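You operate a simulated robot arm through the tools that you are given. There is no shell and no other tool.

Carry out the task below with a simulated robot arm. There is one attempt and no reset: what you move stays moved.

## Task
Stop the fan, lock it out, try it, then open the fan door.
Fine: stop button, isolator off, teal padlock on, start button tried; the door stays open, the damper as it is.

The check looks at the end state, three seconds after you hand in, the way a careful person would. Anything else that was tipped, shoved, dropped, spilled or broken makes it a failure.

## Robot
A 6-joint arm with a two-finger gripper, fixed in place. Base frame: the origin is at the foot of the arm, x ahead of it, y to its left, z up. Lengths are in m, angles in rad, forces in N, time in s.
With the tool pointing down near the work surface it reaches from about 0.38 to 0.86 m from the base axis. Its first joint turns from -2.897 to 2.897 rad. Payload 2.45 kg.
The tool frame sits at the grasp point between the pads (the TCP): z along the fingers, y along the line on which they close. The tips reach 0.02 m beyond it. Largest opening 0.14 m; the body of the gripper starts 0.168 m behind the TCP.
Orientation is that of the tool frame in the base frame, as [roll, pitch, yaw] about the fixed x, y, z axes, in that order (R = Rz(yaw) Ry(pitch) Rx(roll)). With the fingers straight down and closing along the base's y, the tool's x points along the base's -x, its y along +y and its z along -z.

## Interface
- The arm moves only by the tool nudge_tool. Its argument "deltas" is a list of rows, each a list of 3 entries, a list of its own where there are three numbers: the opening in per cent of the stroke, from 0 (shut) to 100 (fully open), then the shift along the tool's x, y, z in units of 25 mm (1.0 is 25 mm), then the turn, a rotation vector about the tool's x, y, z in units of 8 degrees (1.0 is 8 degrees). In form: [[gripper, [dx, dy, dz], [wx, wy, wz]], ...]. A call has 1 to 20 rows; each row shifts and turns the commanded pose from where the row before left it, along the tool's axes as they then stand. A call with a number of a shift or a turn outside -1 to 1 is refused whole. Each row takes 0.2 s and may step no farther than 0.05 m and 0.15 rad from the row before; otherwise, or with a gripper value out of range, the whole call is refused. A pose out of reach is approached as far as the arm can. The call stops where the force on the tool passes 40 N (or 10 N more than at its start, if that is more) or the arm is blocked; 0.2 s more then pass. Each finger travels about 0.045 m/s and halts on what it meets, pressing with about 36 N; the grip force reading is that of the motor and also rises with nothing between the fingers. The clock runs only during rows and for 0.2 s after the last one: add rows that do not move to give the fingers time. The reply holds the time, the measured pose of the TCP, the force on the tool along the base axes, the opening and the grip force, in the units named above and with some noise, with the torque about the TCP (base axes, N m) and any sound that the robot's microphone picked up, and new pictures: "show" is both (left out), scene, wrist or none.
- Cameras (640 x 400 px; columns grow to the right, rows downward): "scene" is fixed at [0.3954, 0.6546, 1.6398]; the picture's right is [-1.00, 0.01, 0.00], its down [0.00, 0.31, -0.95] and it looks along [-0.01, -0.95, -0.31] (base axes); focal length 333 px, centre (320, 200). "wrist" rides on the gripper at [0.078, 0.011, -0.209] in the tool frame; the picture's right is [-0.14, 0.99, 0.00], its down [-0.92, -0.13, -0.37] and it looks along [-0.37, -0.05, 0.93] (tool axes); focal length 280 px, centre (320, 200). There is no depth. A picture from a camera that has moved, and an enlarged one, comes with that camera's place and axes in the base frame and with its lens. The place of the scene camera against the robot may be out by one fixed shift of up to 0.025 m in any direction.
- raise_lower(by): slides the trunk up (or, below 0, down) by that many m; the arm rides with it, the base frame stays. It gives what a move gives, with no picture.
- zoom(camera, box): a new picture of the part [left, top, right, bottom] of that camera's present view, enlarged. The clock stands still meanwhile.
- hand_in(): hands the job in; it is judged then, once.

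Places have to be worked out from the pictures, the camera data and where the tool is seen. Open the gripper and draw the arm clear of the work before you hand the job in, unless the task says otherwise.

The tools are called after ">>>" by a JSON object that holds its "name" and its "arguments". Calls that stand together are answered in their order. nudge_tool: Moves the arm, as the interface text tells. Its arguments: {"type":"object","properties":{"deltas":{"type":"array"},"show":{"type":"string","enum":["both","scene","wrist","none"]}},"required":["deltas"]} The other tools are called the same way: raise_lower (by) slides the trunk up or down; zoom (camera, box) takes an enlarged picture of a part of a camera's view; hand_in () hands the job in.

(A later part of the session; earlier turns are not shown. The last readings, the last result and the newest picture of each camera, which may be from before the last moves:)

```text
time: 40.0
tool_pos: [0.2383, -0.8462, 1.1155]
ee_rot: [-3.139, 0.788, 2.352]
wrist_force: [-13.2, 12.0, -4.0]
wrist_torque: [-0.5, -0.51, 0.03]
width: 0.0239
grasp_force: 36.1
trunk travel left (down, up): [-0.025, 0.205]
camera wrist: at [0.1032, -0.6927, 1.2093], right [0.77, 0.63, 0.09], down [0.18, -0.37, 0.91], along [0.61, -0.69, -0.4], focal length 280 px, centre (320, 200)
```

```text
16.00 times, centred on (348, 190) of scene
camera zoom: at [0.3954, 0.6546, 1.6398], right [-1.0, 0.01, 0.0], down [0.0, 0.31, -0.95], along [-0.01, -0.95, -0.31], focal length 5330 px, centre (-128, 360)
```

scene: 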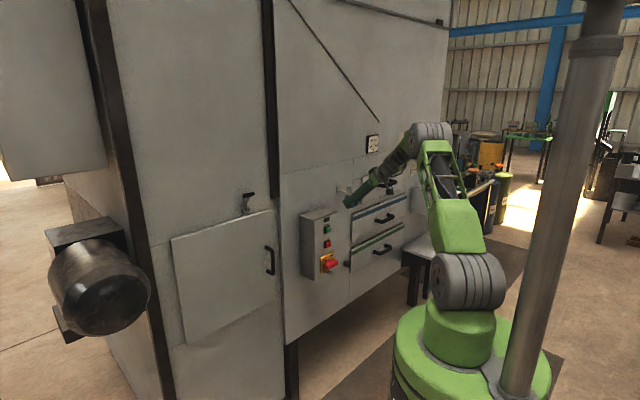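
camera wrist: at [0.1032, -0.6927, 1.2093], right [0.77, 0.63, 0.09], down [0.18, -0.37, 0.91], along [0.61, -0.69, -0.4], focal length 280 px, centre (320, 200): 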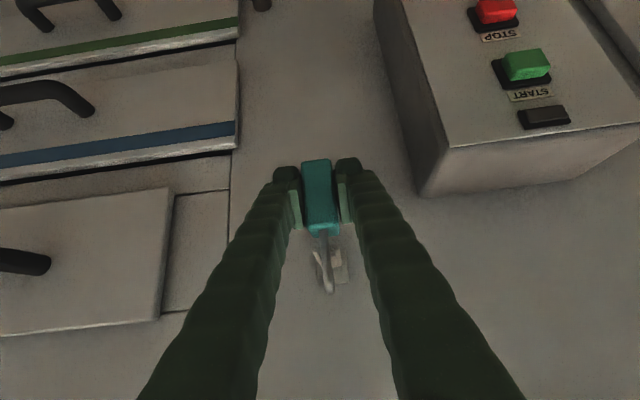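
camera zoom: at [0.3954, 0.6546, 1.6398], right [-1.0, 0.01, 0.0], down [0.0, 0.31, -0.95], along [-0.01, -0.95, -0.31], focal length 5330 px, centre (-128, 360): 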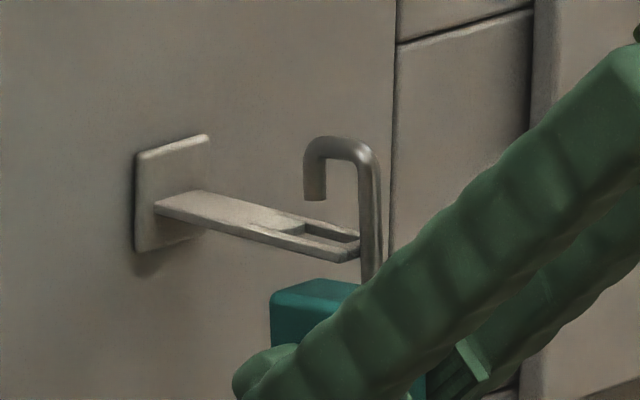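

The long leg now bears on the tab end with about 18 N. I push a few millimetres more to let the body rotate back upright in the pads.

>>> {"name": "nudge_tool", "arguments": {"deltas": [[0, [-0.0706, 0, 0.0708], [0, 0, 0]], [0, [-0.0706, 0, 0.0708], [0, 0, 0]], [0, [-0.0706, 0, 0.0708], [0, 0, 0]], [0, [0, 0, 0], [0, 0, 0]]], "show": "none"}}

>>> {"name": "zoom", "arguments": {"camera": "scene", "box": [338, 180, 358, 200]}}

```text
time: 41.0
tool_pos: [0.2452, -0.8524, 1.1193]
ee_rot: [-3.137, 0.789, 2.352]
wrist_force: [-15.4, 10.2, -2.7]
wrist_torque: [-0.43, -0.51, 0.03]
width: 0.0236
grasp_force: 36.0
trunk travel left (down, up): [-0.025, 0.205]
```

```text
16.00 times, centred on (348, 190) of scene
camera zoom: at [0.3954, 0.6546, 1.6398], right [-1.0, 0.01, 0.0], down [0.0, 0.31, -0.95], along [-0.01, -0.95, -0.31], focal length 5330 px, centre (-128, 360)
```

zoom: 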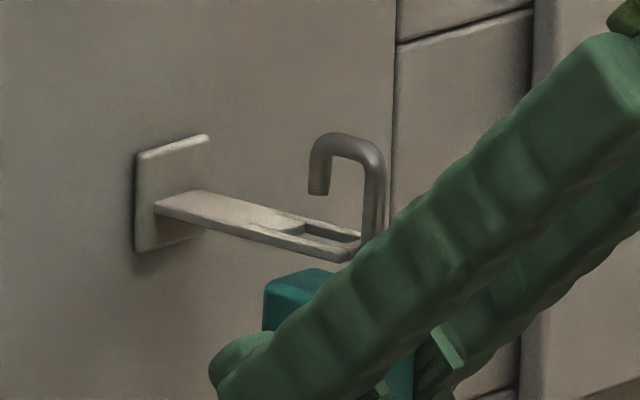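

The shackle has rotated back and stands close to upright. I relieve the pressure, lift 1.5 cm and draw the padlock out from the tab to inspect it.

>>> {"name": "nudge_tool", "arguments": {"deltas": [[0, [0.0847, 0, -0.085], [0, 0, 0]], [0, [-0.2124, 0, -0.2118], [0, 0, 0]], [0, [-0.2124, 0, -0.2118], [0, 0, 0]], [0, [0.565, 0, -0.566], [0, 0, 0]], [0, [0.565, 0, -0.566], [0, 0, 0]], [0, [0.565, 0, -0.566], [0, 0, 0]], [0, [0.565, 0, -0.566], [0, 0, 0]], [0, [0, 0, 0], [0, 0, 0]]]}}

>>> {"name": "zoom", "arguments": {"camera": "scene", "box": [340, 175, 372, 205]}}

>>> {"name": "zoom", "arguments": {"camera": "wrist", "box": [290, 140, 360, 310]}}

```text
time: 42.8
tool_pos: [0.1874, -0.7923, 1.1306]
ee_rot: [-3.136, 0.786, 2.353]
wrist_force: [0.0, 0.4, -0.9]
wrist_torque: [-0.02, 0.04, -0.03]
width: 0.0238
grasp_force: 36.4
trunk travel left (down, up): [-0.025, 0.205]
camera wrist: at [0.0509, -0.6395, 1.2237], right [0.77, 0.63, 0.09], down [0.18, -0.36, 0.91], along [0.61, -0.69, -0.4], focal length 280 px, centre (320, 200)
```

scene: 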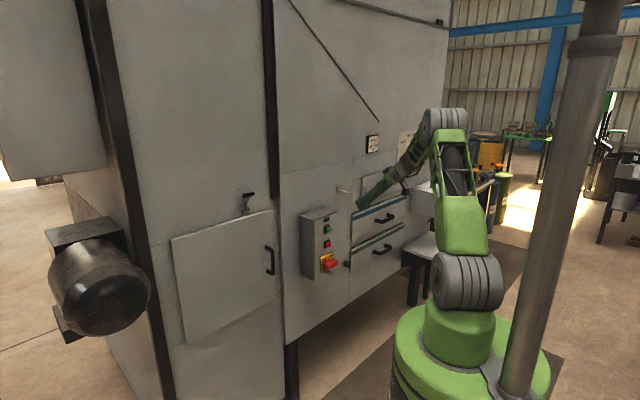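
wrist: 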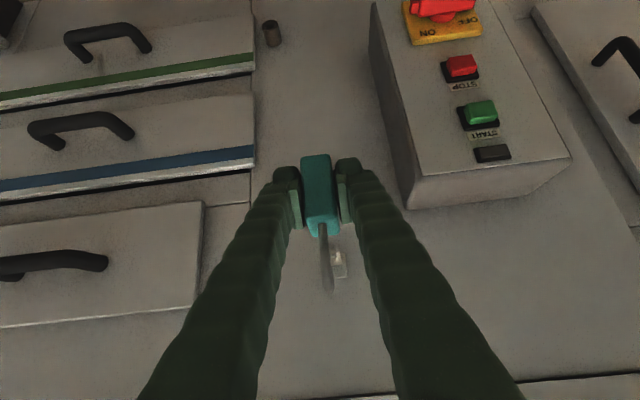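

```text
13.33 times, centred on (356, 190) of scene
camera zoom: at [0.3954, 0.6546, 1.6398], right [-1.0, 0.01, 0.0], down [0.0, 0.31, -0.95], along [-0.01, -0.95, -0.31], focal length 4441 px, centre (-160, 333)
```

zoom: 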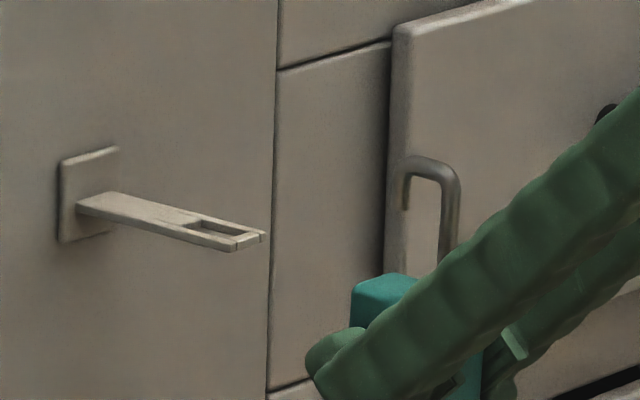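

```text
2.35 times, centred on (325, 225) of wrist
camera zoom: at [0.0509, -0.6395, 1.2237], right [0.77, 0.63, 0.09], down [0.18, -0.36, 0.91], along [0.61, -0.69, -0.4], focal length 660 px, centre (308, 141)
```

zoom: 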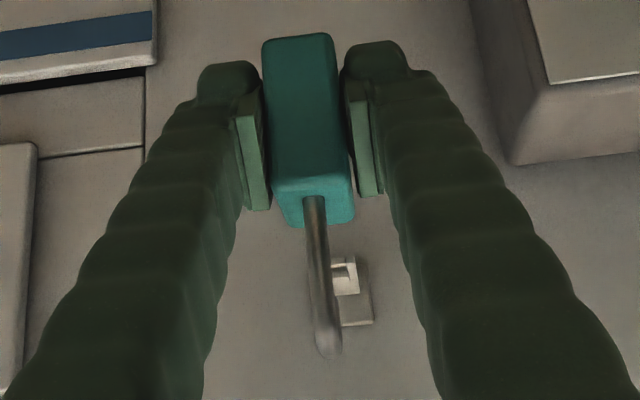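

The padlock is free and nearly upright, with its hook toe facing the wall. I draw it further out and carry it down and left towards the front of the isolator, staying well clear of the box.

>>> {"name": "nudge_tool", "arguments": {"deltas": [[0, [0.565, 0, -0.566], [0, 0, 0]], [0, [0.565, 0, -0.566], [0, 0, 0]], [0, [0.85, 0.72, 0.847], [0, 0, 0]], [0, [0.85, 0.72, 0.847], [0, 0, 0]], [0, [0.85, 0.72, 0.847], [0, 0, 0]], [0, [0.85, 0.72, 0.847], [0, 0, 0]], [0, [0.85, 0.72, 0.847], [0, 0, 0]], [0, [0.85, 0.72, 0.847], [0, 0, 0]], [0, [0, 0, 0], [0, 0, 0]]]}}

```text
time: 44.8
tool_pos: [0.236, -0.6916, 0.9504]
ee_rot: [-3.135, 0.788, 2.354]
wrist_force: [0.1, 0.5, -1.5]
wrist_torque: [0.01, -0.03, -0.02]
width: 0.0241
grasp_force: 37.0
trunk travel left (down, up): [-0.025, 0.205]
camera wrist: at [0.1005, -0.5382, 1.0437], right [0.77, 0.63, 0.09], down [0.18, -0.36, 0.91], along [0.61, -0.69, -0.4], focal length 280 px, centre (320, 200)
```

scene: 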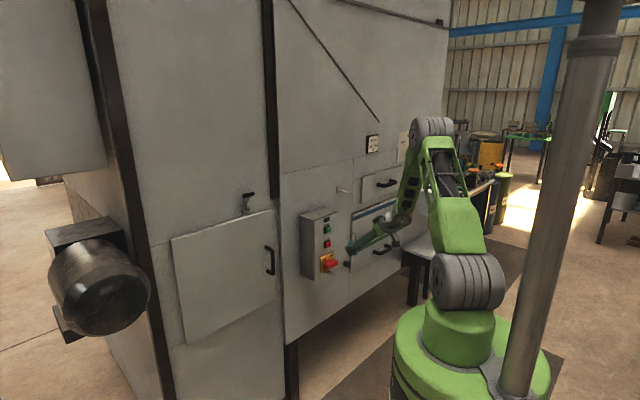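
wrist: 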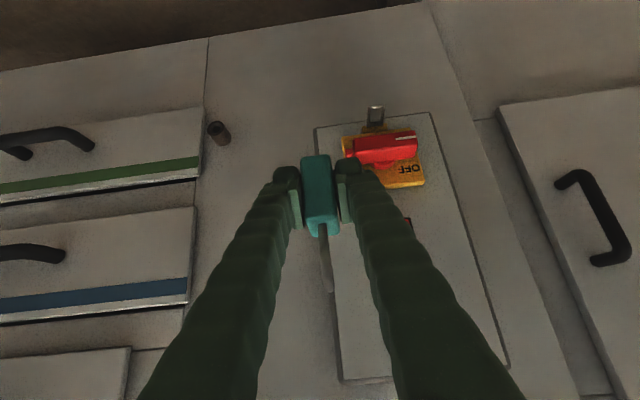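

Tracking well at z ≈ 0.95. I continue down and left to d' ≈ -0.25, z ≈ 0.83.

>>> {"name": "nudge_tool", "arguments": {"deltas": [[0, [0.85, 0.73, 0.847], [0, 0, 0]], [0, [0.85, 0.73, 0.847], [0, 0, 0]], [0, [0.85, 0.73, 0.847], [0, 0, 0]], [0, [0.85, 0.73, 0.847], [0, 0, 0]], [0, [0, 0, 0], [0, 0, 0]]]}}

>>> {"name": "zoom", "arguments": {"camera": "wrist", "box": [260, 60, 400, 300]}}

>>> {"name": "zoom", "arguments": {"camera": "scene", "box": [310, 240, 370, 290]}}

```text
time: 46.0
tool_pos: [0.2893, -0.6363, 0.8304]
ee_rot: [-3.138, 0.786, 2.353]
wrist_force: [0.0, 1.0, -1.8]
wrist_torque: [0.01, 0.03, 0.02]
width: 0.024
grasp_force: 35.7
trunk travel left (down, up): [-0.025, 0.205]
camera wrist: at [0.1533, -0.4843, 0.9231], right [0.77, 0.63, 0.09], down [0.18, -0.36, 0.91], along [0.61, -0.69, -0.4], focal length 280 px, centre (320, 200)
```

scene: 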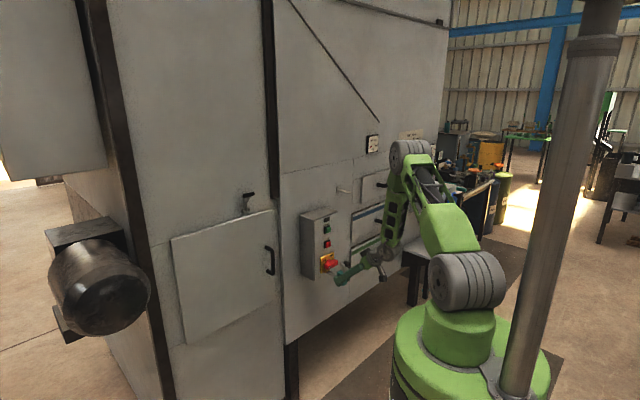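
wrist: 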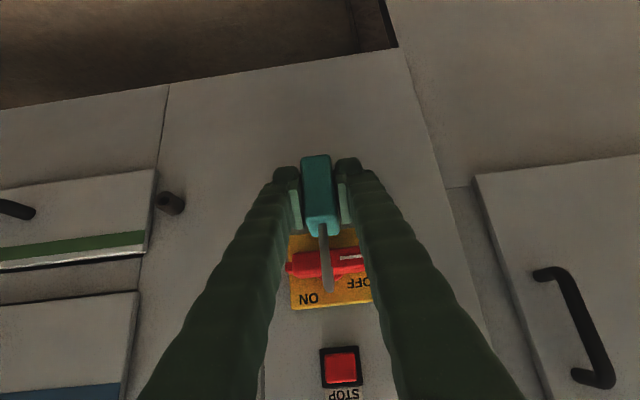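

```text
1.67 times, centred on (330, 180) of wrist
camera zoom: at [0.1533, -0.4843, 0.9231], right [0.77, 0.63, 0.09], down [0.18, -0.36, 0.91], along [0.61, -0.69, -0.4], focal length 467 px, centre (303, 233)
```

zoom: 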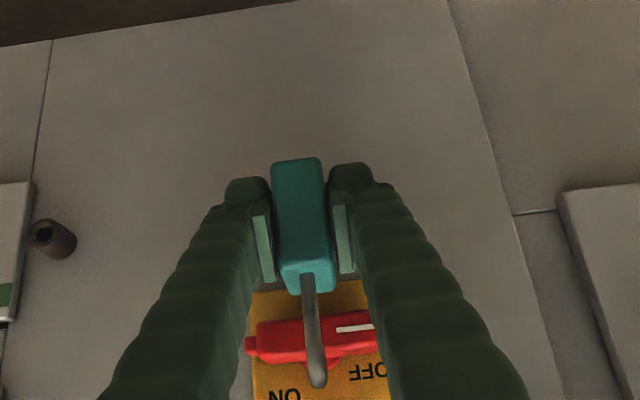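

```text
8.00 times, centred on (340, 265) of scene
camera zoom: at [0.3954, 0.6546, 1.6398], right [-1.0, 0.01, 0.0], down [0.0, 0.31, -0.95], along [-0.01, -0.95, -0.31], focal length 2665 px, centre (160, -320)
```

zoom: 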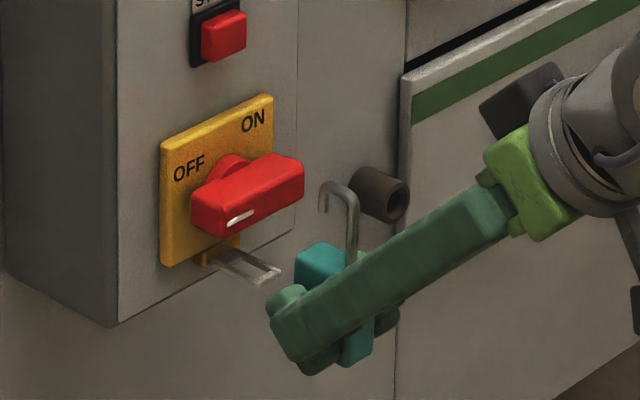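

The padlock hangs in front of the isolator tab. I lower it 4.5 cm so the toe will be just above tab height, still outside the tab, and look at the lateral alignment.

>>> {"name": "nudge_tool", "arguments": {"deltas": [[0, [0.425, 0, 0.4236], [0, 0, 0]], [0, [0.425, 0, 0.4236], [0, 0, 0]], [0, [0.425, 0, 0.4236], [0, 0, 0]], [0, [0, 0, 0], [0, 0, 0]]]}}

>>> {"name": "zoom", "arguments": {"camera": "wrist", "box": [290, 190, 360, 290]}}

>>> {"name": "zoom", "arguments": {"camera": "scene", "box": [320, 255, 350, 285]}}

```text
time: 47.0
tool_pos: [0.2883, -0.6382, 0.787]
ee_rot: [-3.137, 0.787, 2.354]
wrist_force: [0.6, 0.2, -0.7]
wrist_torque: [-0.02, -0.02, 0.0]
width: 0.0237
grasp_force: 35.9
trunk travel left (down, up): [-0.025, 0.205]
camera wrist: at [0.1532, -0.486, 0.8788], right [0.77, 0.63, 0.09], down [0.18, -0.36, 0.91], along [0.61, -0.69, -0.4], focal length 280 px, centre (320, 200)
```

scene: 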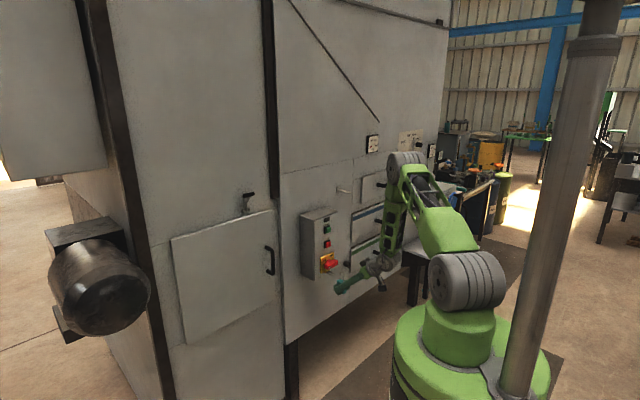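
wrist: 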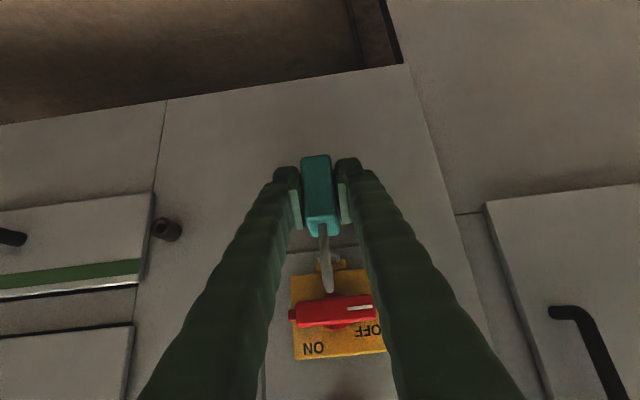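

```text
4.00 times, centred on (325, 240) of wrist
camera zoom: at [0.1532, -0.486, 0.8788], right [0.77, 0.63, 0.09], down [0.18, -0.36, 0.91], along [0.61, -0.69, -0.4], focal length 1122 px, centre (300, 40)
```

zoom: 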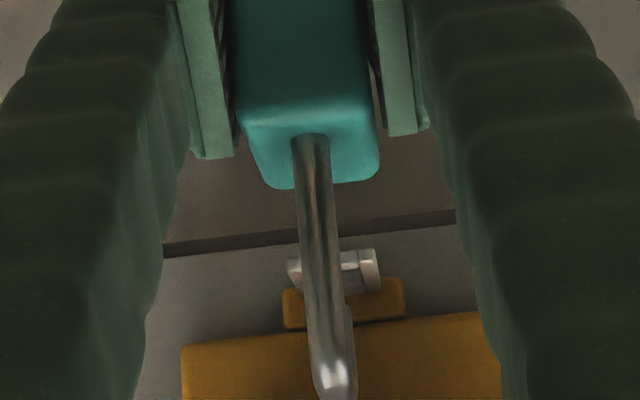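

```text
13.33 times, centred on (335, 270) of scene
camera zoom: at [0.3954, 0.6546, 1.6398], right [-1.0, 0.01, 0.0], down [0.0, 0.31, -0.95], along [-0.01, -0.95, -0.31], focal length 4441 px, centre (120, -733)
```

zoom: 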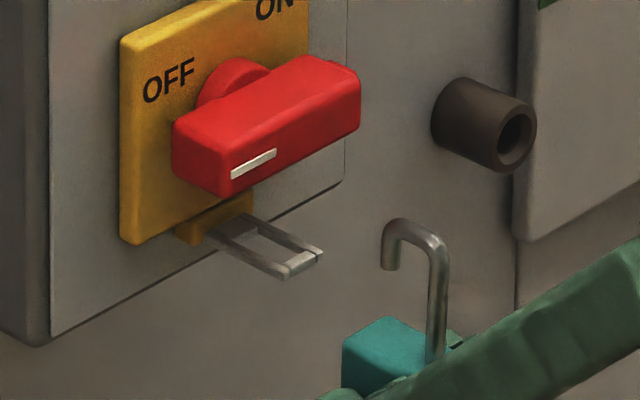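

The tab lies about 1 mm to the right of my hook line, with the toe about 1.4 cm above the tab and the body below it. I trim sideways 1.2 mm, lower 6 mm, and move in most of the way.

>>> {"name": "nudge_tool", "arguments": {"deltas": [[0, [0.17, -0.048, 0.1694], [0, 0, 0]], [0, [-0.363, 0, 0.364], [0, 0, 0]], [0, [-0.363, 0, 0.364], [0, 0, 0]], [0, [-0.363, 0, 0.364], [0, 0, 0]], [0, [0, 0, 0], [0, 0, 0]]]}}

>>> {"name": "zoom", "arguments": {"camera": "wrist", "box": [290, 190, 360, 290]}}

>>> {"name": "zoom", "arguments": {"camera": "scene", "box": [320, 255, 350, 285]}}

```text
time: 48.2
tool_pos: [0.3164, -0.6656, 0.7789]
ee_rot: [-3.138, 0.788, 2.353]
wrist_force: [-0.2, 0.1, -1.1]
wrist_torque: [0.03, -0.03, -0.03]
width: 0.0236
grasp_force: 35.7
trunk travel left (down, up): [-0.025, 0.205]
camera wrist: at [0.1799, -0.5129, 0.8728], right [0.77, 0.63, 0.09], down [0.18, -0.36, 0.91], along [0.61, -0.69, -0.4], focal length 280 px, centre (320, 200)
```

scene: 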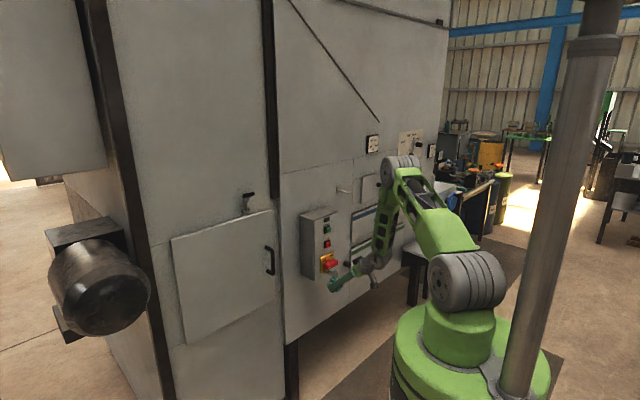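
wrist: 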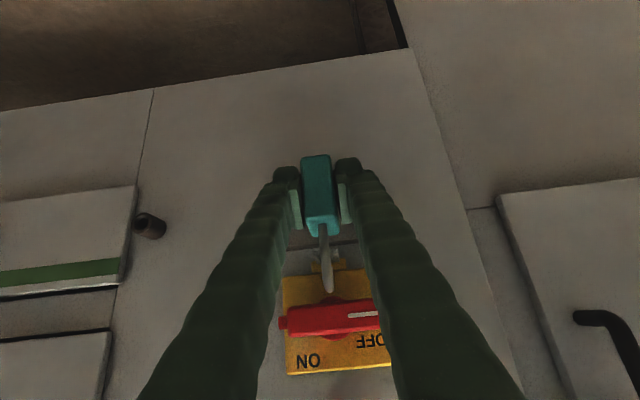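

```text
4.00 times, centred on (325, 240) of wrist
camera zoom: at [0.1799, -0.5129, 0.8728], right [0.77, 0.63, 0.09], down [0.18, -0.36, 0.91], along [0.61, -0.69, -0.4], focal length 1122 px, centre (300, 40)
```

zoom: 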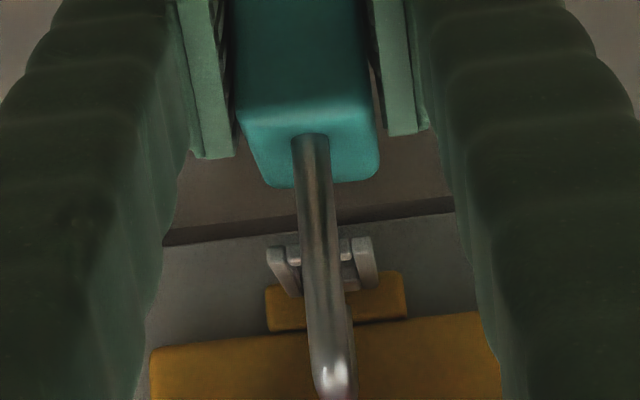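

```text
13.33 times, centred on (335, 270) of scene
camera zoom: at [0.3954, 0.6546, 1.6398], right [-1.0, 0.01, 0.0], down [0.0, 0.31, -0.95], along [-0.01, -0.95, -0.31], focal length 4441 px, centre (120, -733)
```

zoom: 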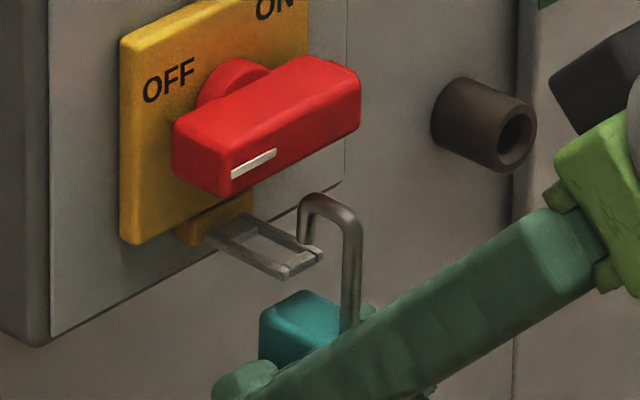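

The toe is just above the gate and laterally within about 1 mm. I trim 1 mm right and move in the last 12.5 mm so the toe is over the slot.

>>> {"name": "nudge_tool", "arguments": {"deltas": [[0, [-0.18, -0.04, 0.18], [0, 0, 0]], [0, [-0.173, 0, 0.174], [0, 0, 0]], [0, [0, 0, 0], [0, 0, 0]]], "show": "none"}}

>>> {"name": "zoom", "arguments": {"camera": "wrist", "box": [290, 190, 360, 290]}}

>>> {"name": "zoom", "arguments": {"camera": "scene", "box": [320, 255, 350, 285]}}

```text
time: 49.0
tool_pos: [0.3234, -0.6771, 0.7791]
ee_rot: [-3.138, 0.789, 2.352]
wrist_force: [0.0, 0.8, -2.2]
wrist_torque: [-0.01, 0.02, -0.01]
width: 0.0237
grasp_force: 36.1
trunk travel left (down, up): [-0.025, 0.205]
```

```text
4.00 times, centred on (325, 240) of wrist
camera zoom: at [0.1877, -0.524, 0.8721], right [0.77, 0.63, 0.09], down [0.18, -0.36, 0.91], along [0.61, -0.69, -0.4], focal length 1122 px, centre (300, 40)
```

zoom: 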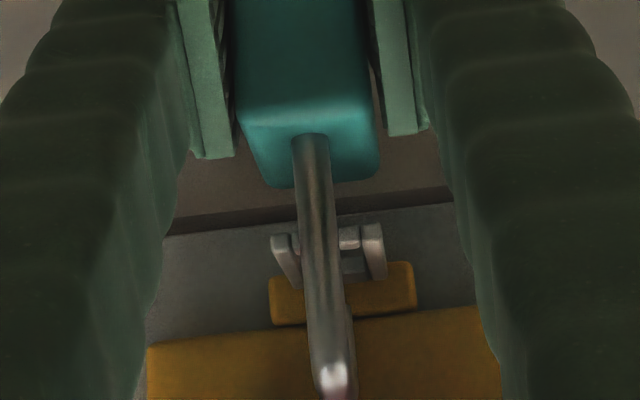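

```text
13.33 times, centred on (335, 270) of scene
camera zoom: at [0.3954, 0.6546, 1.6398], right [-1.0, 0.01, 0.0], down [0.0, 0.31, -0.95], along [-0.01, -0.95, -0.31], focal length 4441 px, centre (120, -733)
```

zoom: 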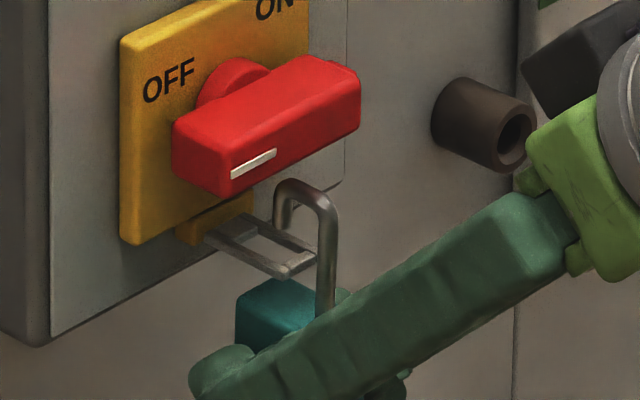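

The toe is above the slot and the long leg is just outside the gate. I trim back 1 mm left and 1 mm inward, then lower 1 cm into the slot.

>>> {"name": "nudge_tool", "arguments": {"deltas": [[0, [-0.028, 0.04, 0.028], [0, 0, 0]], [0, [0.1416, 0, 0.1412], [0, 0, 0]], [0, [0.1416, 0, 0.1412], [0, 0, 0]], [0, [0, 0, 0], [0, 0, 0]]], "show": "none"}}

>>> {"name": "zoom", "arguments": {"camera": "wrist", "box": [290, 190, 360, 290]}}

>>> {"name": "zoom", "arguments": {"camera": "scene", "box": [320, 255, 350, 285]}}

```text
time: 50.0
tool_pos: [0.3245, -0.6798, 0.7699]
ee_rot: [-3.136, 0.788, 2.352]
wrist_force: [1.2, 0.1, -1.1]
wrist_torque: [0.03, 0.0, 0.02]
width: 0.0233
grasp_force: 36.3
trunk travel left (down, up): [-0.025, 0.205]
```

```text
4.00 times, centred on (325, 240) of wrist
camera zoom: at [0.1889, -0.5256, 0.8638], right [0.77, 0.63, 0.09], down [0.18, -0.36, 0.91], along [0.61, -0.69, -0.4], focal length 1122 px, centre (300, 40)
```

zoom: 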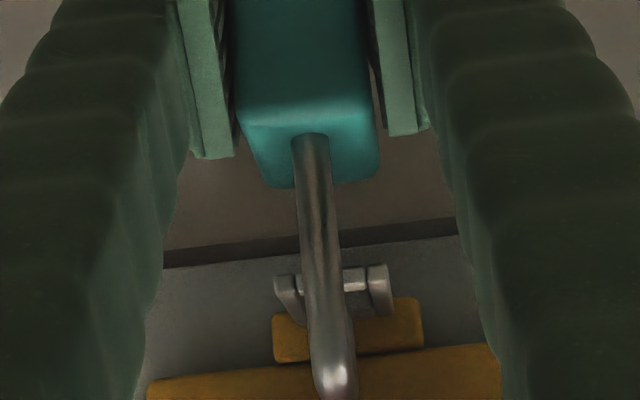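

```text
13.33 times, centred on (335, 270) of scene
camera zoom: at [0.3954, 0.6546, 1.6398], right [-1.0, 0.01, 0.0], down [0.0, 0.31, -0.95], along [-0.01, -0.95, -0.31], focal length 4441 px, centre (120, -733)
```

zoom: 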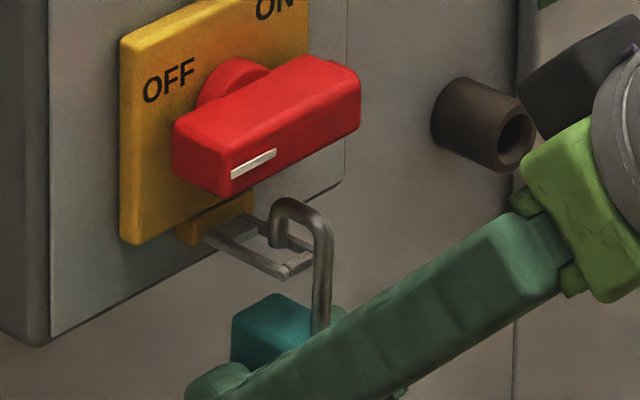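

The toe is entering the slot with no contact force. I trim 0.8 mm left and lower another 9 mm.

>>> {"name": "nudge_tool", "arguments": {"deltas": [[0, [0.1416, 0.03, 0.1412], [0, 0, 0]], [0, [0.1133, 0, 0.113], [0, 0, 0]], [0, [0, 0, 0], [0, 0, 0]]], "show": "none"}}

>>> {"name": "zoom", "arguments": {"camera": "wrist", "box": [290, 190, 360, 290]}}

>>> {"name": "zoom", "arguments": {"camera": "scene", "box": [320, 255, 350, 285]}}

```text
time: 50.8
tool_pos: [0.3247, -0.6787, 0.761]
ee_rot: [-3.136, 0.787, 2.352]
wrist_force: [0.8, 0.3, -0.8]
wrist_torque: [-0.01, 0.0, -0.01]
width: 0.0239
grasp_force: 36.5
trunk travel left (down, up): [-0.025, 0.205]
```

```text
4.00 times, centred on (325, 240) of wrist
camera zoom: at [0.1895, -0.5251, 0.8542], right [0.77, 0.63, 0.09], down [0.18, -0.36, 0.91], along [0.61, -0.69, -0.4], focal length 1122 px, centre (300, 40)
```

zoom: 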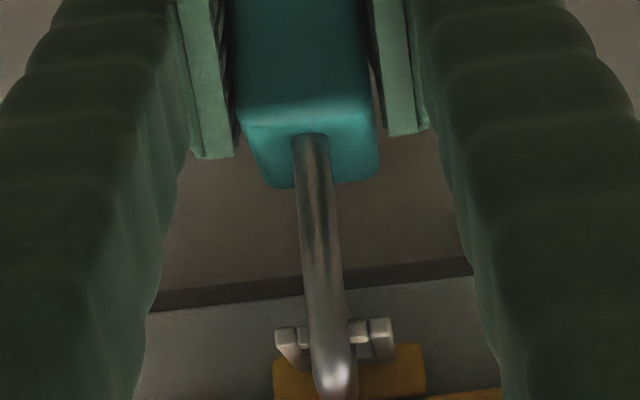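

```text
13.33 times, centred on (335, 270) of scene
camera zoom: at [0.3954, 0.6546, 1.6398], right [-1.0, 0.01, 0.0], down [0.0, 0.31, -0.95], along [-0.01, -0.95, -0.31], focal length 4441 px, centre (120, -733)
```

zoom: 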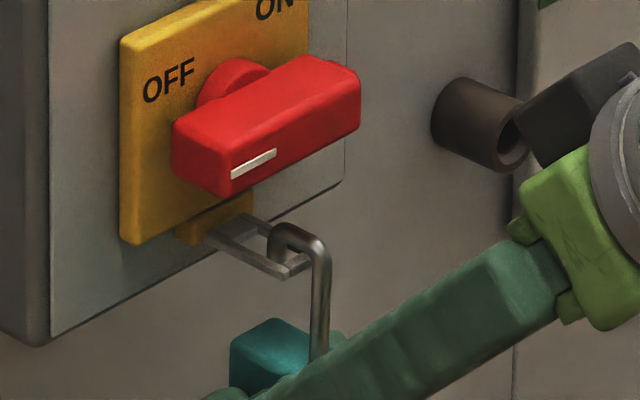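

The toe is through the slot and the arc is just above the gate. I lower the last 3 mm and check that it takes the weight.

>>> {"name": "nudge_tool", "arguments": {"deltas": [[0, [0.0425, 0, 0.0424], [0, 0, 0]], [0, [0.0425, 0, 0.0424], [0, 0, 0]], [0, [0, 0, 0], [0, 0, 0]]], "show": "none"}}

>>> {"name": "zoom", "arguments": {"camera": "scene", "box": [322, 260, 346, 285]}}

```text
time: 51.6
tool_pos: [0.3242, -0.6788, 0.7586]
ee_rot: [-3.136, 0.788, 2.352]
wrist_force: [-0.1, 1.8, 1.3]
wrist_torque: [-0.02, -0.06, 0.02]
width: 0.0236
grasp_force: 35.9
trunk travel left (down, up): [-0.025, 0.205]
```

```text
16.00 times, centred on (334, 272) of scene
camera zoom: at [0.3954, 0.6546, 1.6398], right [-1.0, 0.01, 0.0], down [0.0, 0.31, -0.95], along [-0.01, -0.95, -0.31], focal length 5330 px, centre (96, -960)
```

zoom: 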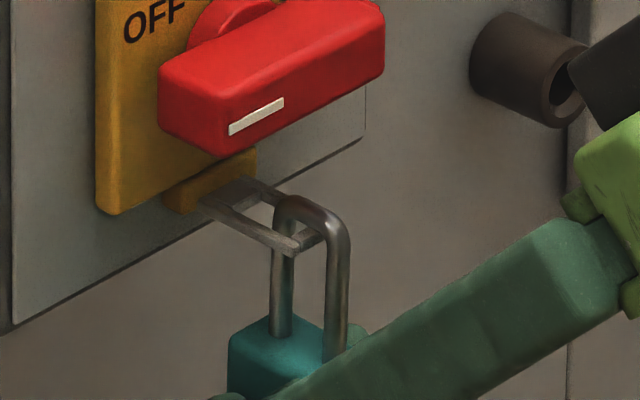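

The shackle now shows both legs going into the body: it has closed on the isolator tab. I open the fingers and let it hang.

>>> {"name": "nudge_tool", "arguments": {"deltas": [[30, [0, 0, 0], [0, 0, 0]], [45, [0, 0, 0], [0, 0, 0]], [50, [0, 0, 0], [0, 0, 0]], [50, [0, 0, 0], [0, 0, 0]], [50, [0, 0, 0], [0, 0, 0]]]}}

>>> {"name": "zoom", "arguments": {"camera": "scene", "box": [322, 260, 346, 285]}}

>>> {"name": "zoom", "arguments": {"camera": "wrist", "box": [260, 120, 390, 290]}}

```text
time: 52.8
tool_pos: [0.3248, -0.678, 0.7582]
ee_rot: [-3.136, 0.787, 2.352]
wrist_force: [-0.1, -0.6, -0.1]
wrist_torque: [-0.02, 0.01, -0.01]
width: 0.0699
grasp_force: 0.1
trunk travel left (down, up): [-0.025, 0.205]
camera wrist: at [0.1894, -0.525, 0.8515], right [0.77, 0.63, 0.09], down [0.18, -0.36, 0.91], along [0.61, -0.69, -0.4], focal length 280 px, centre (320, 200)
```

scene: 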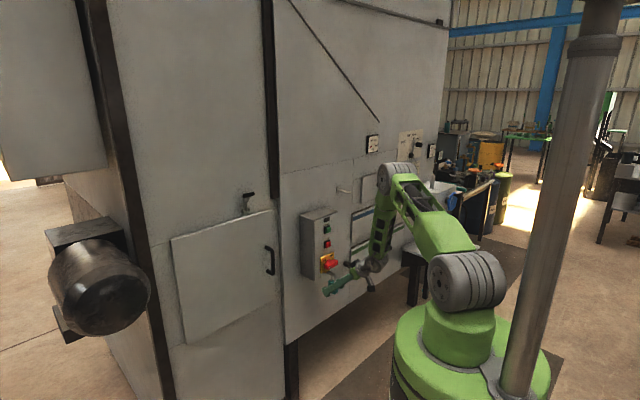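
wrist: 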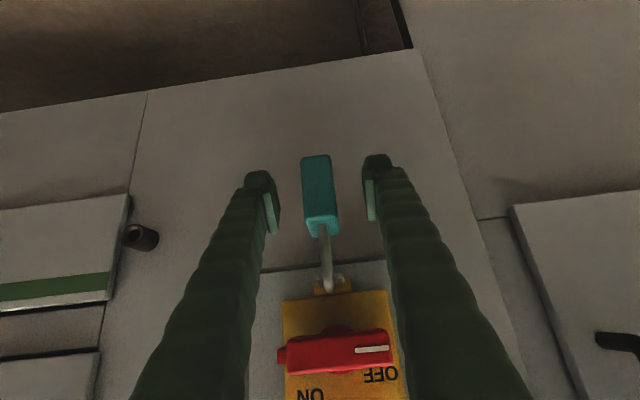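

```text
16.00 times, centred on (334, 272) of scene
camera zoom: at [0.3954, 0.6546, 1.6398], right [-1.0, 0.01, 0.0], down [0.0, 0.31, -0.95], along [-0.01, -0.95, -0.31], focal length 5330 px, centre (96, -960)
```

zoom: 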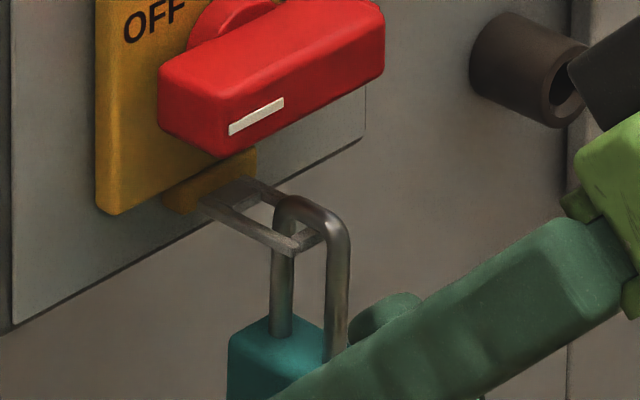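

```text
2.35 times, centred on (325, 205) of wrist
camera zoom: at [0.1894, -0.525, 0.8515], right [0.77, 0.63, 0.09], down [0.18, -0.36, 0.91], along [0.61, -0.69, -0.4], focal length 660 px, centre (308, 188)
```

zoom: 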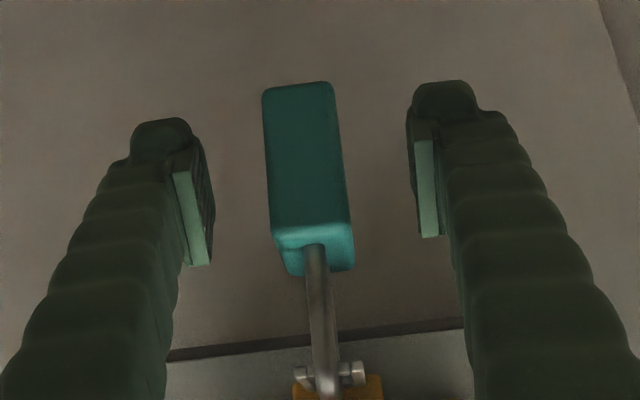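

The padlock hangs locked on the tab, released. I back straight out 8 cm, then rise to START's height while closing the fingers.

>>> {"name": "nudge_tool", "arguments": {"deltas": [[50, [0.283, 0, -0.283], [0, 0, 0]], [50, [0.565, 0, -0.566], [0, 0, 0]], [50, [0.565, 0, -0.566], [0, 0, 0]], [50, [0.565, 0, -0.566], [0, 0, 0]], [30, [-0.85, 0, -0.847], [0, 0, 0]], [0, [-0.85, 0, -0.847], [0, 0, 0]], [0, [-0.85, 0, -0.847], [0, 0, 0]], [0, [-0.85, 0, -0.847], [0, 0, 0]], [0, [-0.85, 0, -0.847], [0, 0, 0]], [0, [-0.85, 0, -0.847], [0, 0, 0]], [0, [-0.85, 0, -0.847], [0, 0, 0]], [0, [-0.85, 0, -0.847], [0, 0, 0]], [0, [-0.85, 0, -0.847], [0, 0, 0]], [0, [-0.142, 0, -0.141], [0, 0, 0]], [0, [0, 0, 0], [0, 0, 0]]]}}

>>> {"name": "zoom", "arguments": {"camera": "scene", "box": [300, 210, 370, 295]}}

>>> {"name": "zoom", "arguments": {"camera": "wrist", "box": [240, 60, 420, 290]}}

```text
time: 56.0
tool_pos: [0.2764, -0.6344, 1.0372]
ee_rot: [-3.137, 0.788, 2.352]
wrist_force: [0.0, -0.1, -1.0]
wrist_torque: [0.0, -0.02, 0.01]
width: 0.0
grasp_force: 29.5
out of reach, approached as far as the arm can: row 4
trunk travel left (down, up): [-0.025, 0.205]
camera wrist: at [0.1409, -0.4808, 1.1293], right [0.77, 0.63, 0.09], down [0.18, -0.36, 0.91], along [0.61, -0.69, -0.4], focal length 280 px, centre (320, 200)
```

scene: 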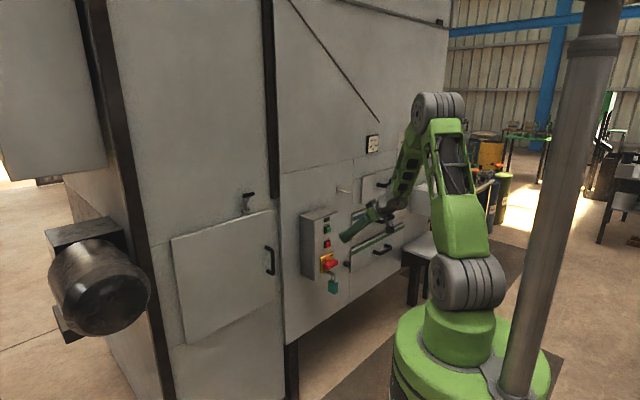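
wrist: 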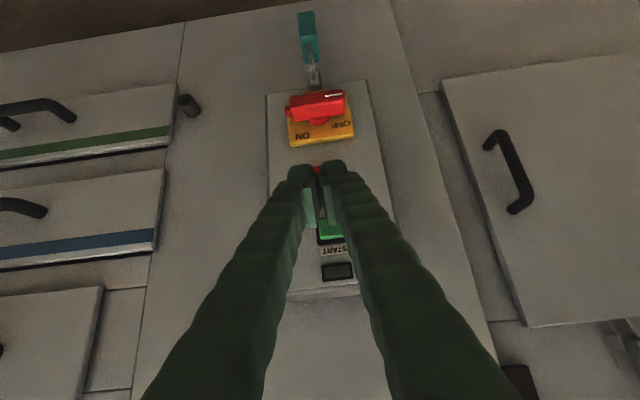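

```text
4.71 times, centred on (335, 252) of scene
camera zoom: at [0.3954, 0.6546, 1.6398], right [-1.0, 0.01, 0.0], down [0.0, 0.31, -0.95], along [-0.01, -0.95, -0.31], focal length 1568 px, centre (249, -47)
```

zoom: 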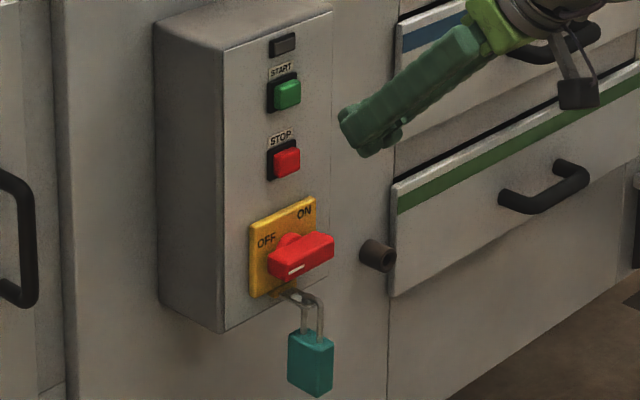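

```text
1.74 times, centred on (330, 175) of wrist
camera zoom: at [0.1409, -0.4808, 1.1293], right [0.77, 0.63, 0.09], down [0.18, -0.36, 0.91], along [0.61, -0.69, -0.4], focal length 488 px, centre (303, 244)
```

zoom: 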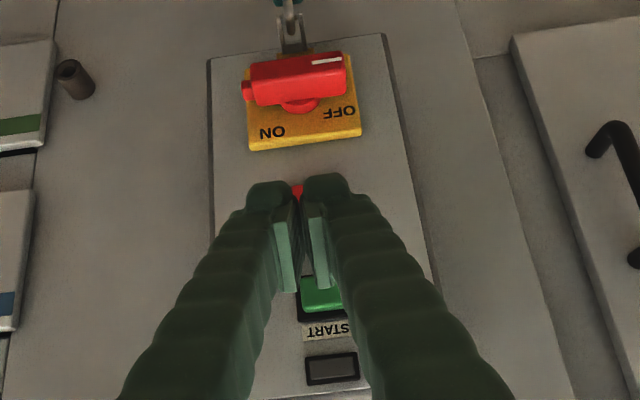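

Padlock is hanging on the locked isolator and the handle is at OFF. Fingers are closed in front of START (z ≈ 1.033), so I trim 4 mm left and move in 6 cm.

>>> {"name": "nudge_tool", "arguments": {"deltas": [[0, [0.085, 0.15, 0.085], [0, 0, 0]], [0, [-0.565, 0, 0.566], [0, 0, 0]], [0, [-0.565, 0, 0.566], [0, 0, 0]], [0, [-0.565, 0, 0.566], [0, 0, 0]], [0, [0, 0, 0], [0, 0, 0]]]}}

>>> {"name": "zoom", "arguments": {"camera": "scene", "box": [310, 205, 360, 250]}}

```text
time: 57.2
tool_pos: [0.3232, -0.678, 1.0337]
ee_rot: [-3.136, 0.787, 2.353]
wrist_force: [0.3, -0.2, -0.2]
wrist_torque: [0.03, 0.01, 0.02]
width: 0.0
grasp_force: 30.2
trunk travel left (down, up): [-0.025, 0.205]
camera wrist: at [0.1866, -0.5234, 1.1261], right [0.77, 0.63, 0.09], down [0.18, -0.36, 0.91], along [0.61, -0.69, -0.4], focal length 280 px, centre (320, 200)
```

scene: 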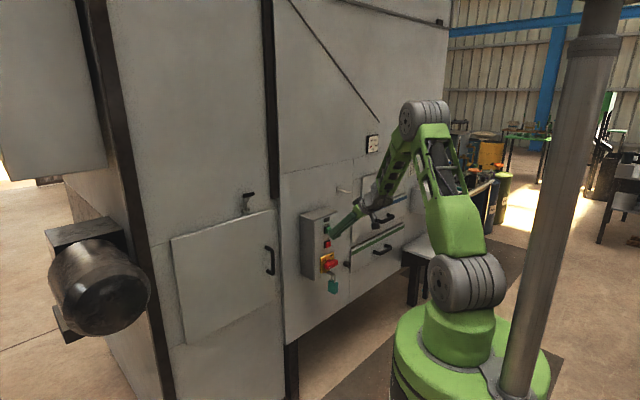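
wrist: 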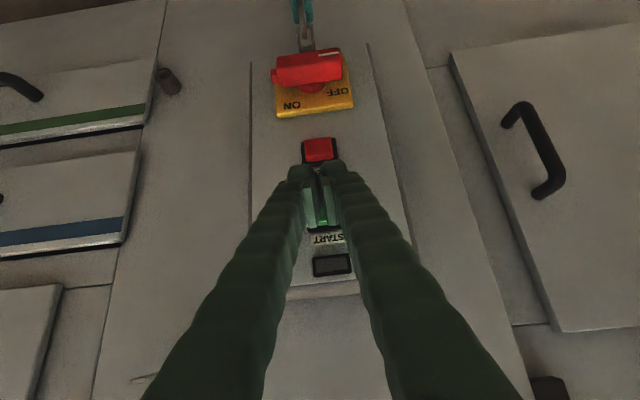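

```text
8.89 times, centred on (335, 228) of scene
camera zoom: at [0.3954, 0.6546, 1.6398], right [-1.0, 0.01, 0.0], down [0.0, 0.31, -0.95], along [-0.01, -0.95, -0.31], focal length 2961 px, centre (187, -44)
```

zoom: 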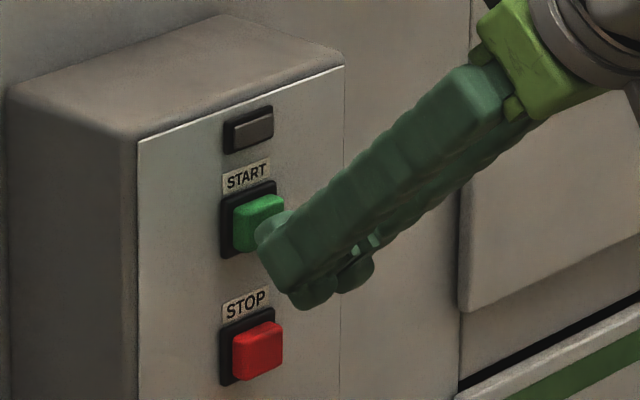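

The tip is about 1–1.5 cm from START. I raise 3 mm and advance in 2.5 mm steps, listening for the click.

>>> {"name": "nudge_tool", "arguments": {"deltas": [[0, [-0.085, 0, -0.085], [0, 0, 0]], [0, [-0.0706, 0, 0.0708], [0, 0, 0]], [0, [-0.0706, 0, 0.0708], [0, 0, 0]], [0, [-0.0706, 0, 0.0708], [0, 0, 0]], [0, [-0.0706, 0, 0.0708], [0, 0, 0]], [0, [-0.0706, 0, 0.0708], [0, 0, 0]], [0, [0, 0, 0], [0, 0, 0]]], "show": "none"}}

>>> {"name": "zoom", "arguments": {"camera": "scene", "box": [310, 205, 360, 250]}}

```text
time: 58.8
tool_pos: [0.3296, -0.6847, 1.0367]
ee_rot: [-3.135, 0.788, 2.352]
wrist_force: [-0.2, -0.7, 0.3]
wrist_torque: [0.01, 0.02, -0.03]
width: 0.0001
grasp_force: 29.4
trunk travel left (down, up): [-0.025, 0.205]
```

```text
8.89 times, centred on (335, 228) of scene
camera zoom: at [0.3954, 0.6546, 1.6398], right [-1.0, 0.01, 0.0], down [0.0, 0.31, -0.95], along [-0.01, -0.95, -0.31], focal length 2961 px, centre (187, -44)
```

zoom: 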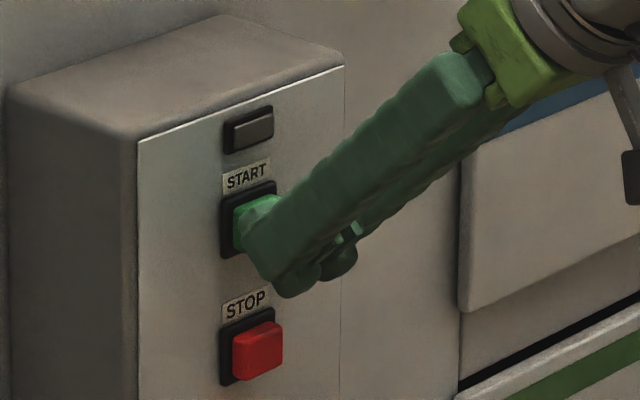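

No contact yet at n ≈ -0.717; the tip is right at the button. I continue in 2 mm steps.

>>> {"name": "nudge_tool", "arguments": {"deltas": [[0, [-0.0565, 0, 0.0566], [0, 0, 0]], [0, [-0.0565, 0, 0.0566], [0, 0, 0]], [0, [-0.0565, 0, 0.0566], [0, 0, 0]], [0, [0, 0, 0], [0, 0, 0]]], "show": "none"}}

```text
time: 59.8
tool_pos: [0.3327, -0.6885, 1.0361]
ee_rot: [-3.136, 0.787, 2.352]
wrist_force: [-0.5, 1.7, -0.5]
wrist_torque: [0.02, 0.02, 0.03]
width: 0.0061
grasp_force: 29.6
trunk travel left (down, up): [-0.025, 0.205]
```

Slight contact begins (about 1.5 N). I press on in 2 mm steps.

>>> {"name": "nudge_tool", "arguments": {"deltas": [[0, [-0.0565, 0, 0.0566], [0, 0, 0]], [0, [-0.0565, 0, 0.0566], [0, 0, 0]], [0, [0, 0, 0], [0, 0, 0]]]}}

>>> {"name": "zoom", "arguments": {"camera": "scene", "box": [310, 205, 360, 250]}}

```text
time: 60.6
tool_pos: [0.3343, -0.6894, 1.0357]
ee_rot: [-3.136, 0.787, 2.352]
wrist_force: [-10.2, 5.4, -1.1]
wrist_torque: [0.02, -0.01, -0.03]
width: 0.0059
grasp_force: 29.6
trunk travel left (down, up): [-0.025, 0.205]
heard: click
camera wrist: at [0.1987, -0.5369, 1.1287], right [0.77, 0.63, 0.09], down [0.18, -0.36, 0.91], along [0.61, -0.69, -0.4], focal length 280 px, centre (320, 200)
```

scene: 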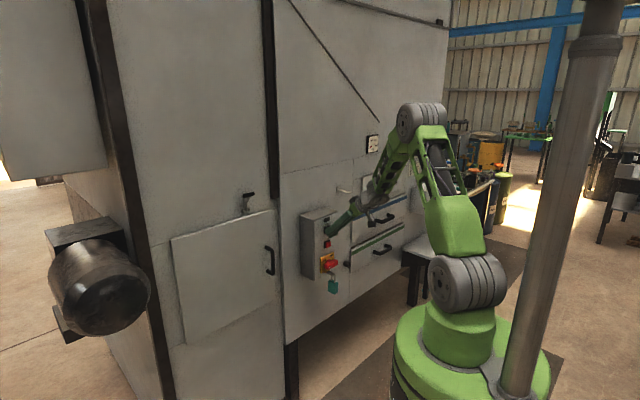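
wrist: 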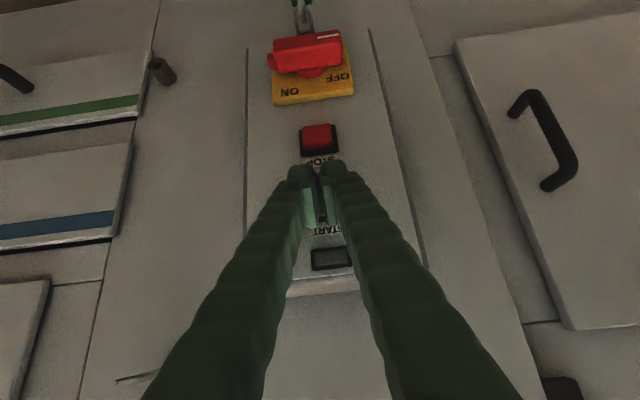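

```text
8.89 times, centred on (335, 228) of scene
camera zoom: at [0.3954, 0.6546, 1.6398], right [-1.0, 0.01, 0.0], down [0.0, 0.31, -0.95], along [-0.01, -0.95, -0.31], focal length 2961 px, centre (187, -44)
```

zoom: 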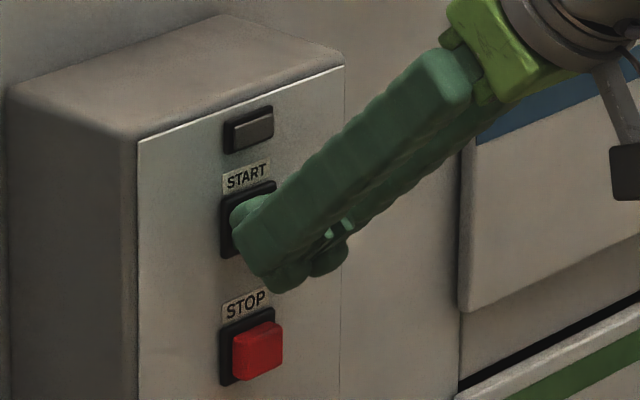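

Click heard on START and the lamp stays dark, so the try-out is done and nothing starts. I back off and move left and up to look at the door's latch lever and handle.

>>> {"name": "nudge_tool", "arguments": {"deltas": [[0, [0.283, 0, -0.283], [0, 0, 0]], [0, [0.565, 0, -0.566], [0, 0, 0]], [0, [0.565, 0, -0.566], [0, 0, 0]], [0, [0.283, 0, -0.283], [0, 0, 0]], [0, [-0.36, 0.95, -0.36], [0, 0, 0]], [30, [-0.36, 0.95, -0.36], [0, 0, 0]], [60, [-0.36, 0.95, -0.36], [0, 0, 0]], [60, [-0.36, 0.95, -0.36], [0, 0, 0]], [60, [-0.36, 0.95, -0.36], [0, 0, 0]], [60, [-0.36, 0.95, -0.36], [0, 0, 0]], [60, [-0.36, 0.95, -0.36], [0, 0, 0]], [60, [-0.36, 0.95, -0.36], [0, 0, 0]], [60, [-0.36, 0.95, -0.36], [0, 0, 0]], [60, [-0.36, 0.95, -0.36], [0, 0, 0]], [60, [0, 0, 0], [0, 0, 0]]]}}

>>> {"name": "zoom", "arguments": {"camera": "scene", "box": [300, 205, 360, 300]}}

```text
time: 63.8
tool_pos: [0.4647, -0.4811, 1.1644]
ee_rot: [-3.135, 0.787, 2.353]
wrist_force: [-0.3, -1.0, 0.0]
wrist_torque: [-0.02, -0.01, 0.0]
width: 0.0839
grasp_force: 0.1
trunk travel left (down, up): [-0.025, 0.205]
camera wrist: at [0.3282, -0.3265, 1.2565], right [0.77, 0.63, 0.09], down [0.18, -0.36, 0.91], along [0.61, -0.69, -0.4], focal length 280 px, centre (320, 200)
```

scene: 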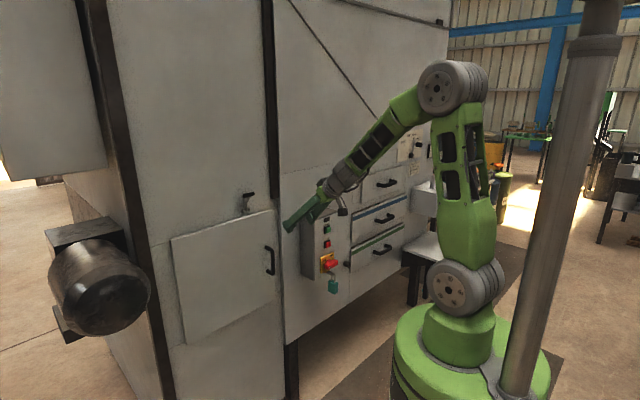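
wrist: 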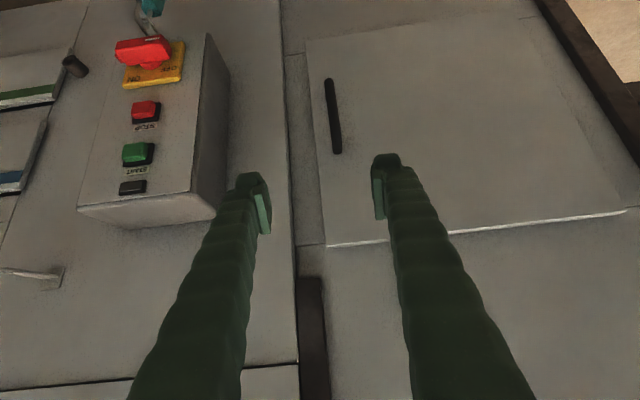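

```text
4.21 times, centred on (330, 252) of scene
camera zoom: at [0.3954, 0.6546, 1.6398], right [-1.0, 0.01, 0.0], down [0.0, 0.31, -0.95], along [-0.01, -0.95, -0.31], focal length 1402 px, centre (278, -21)
```

zoom: 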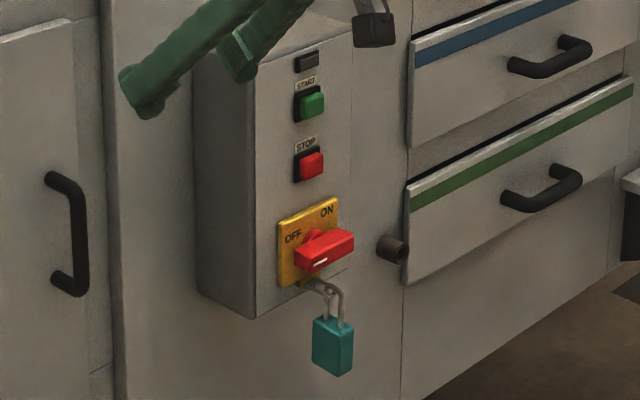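

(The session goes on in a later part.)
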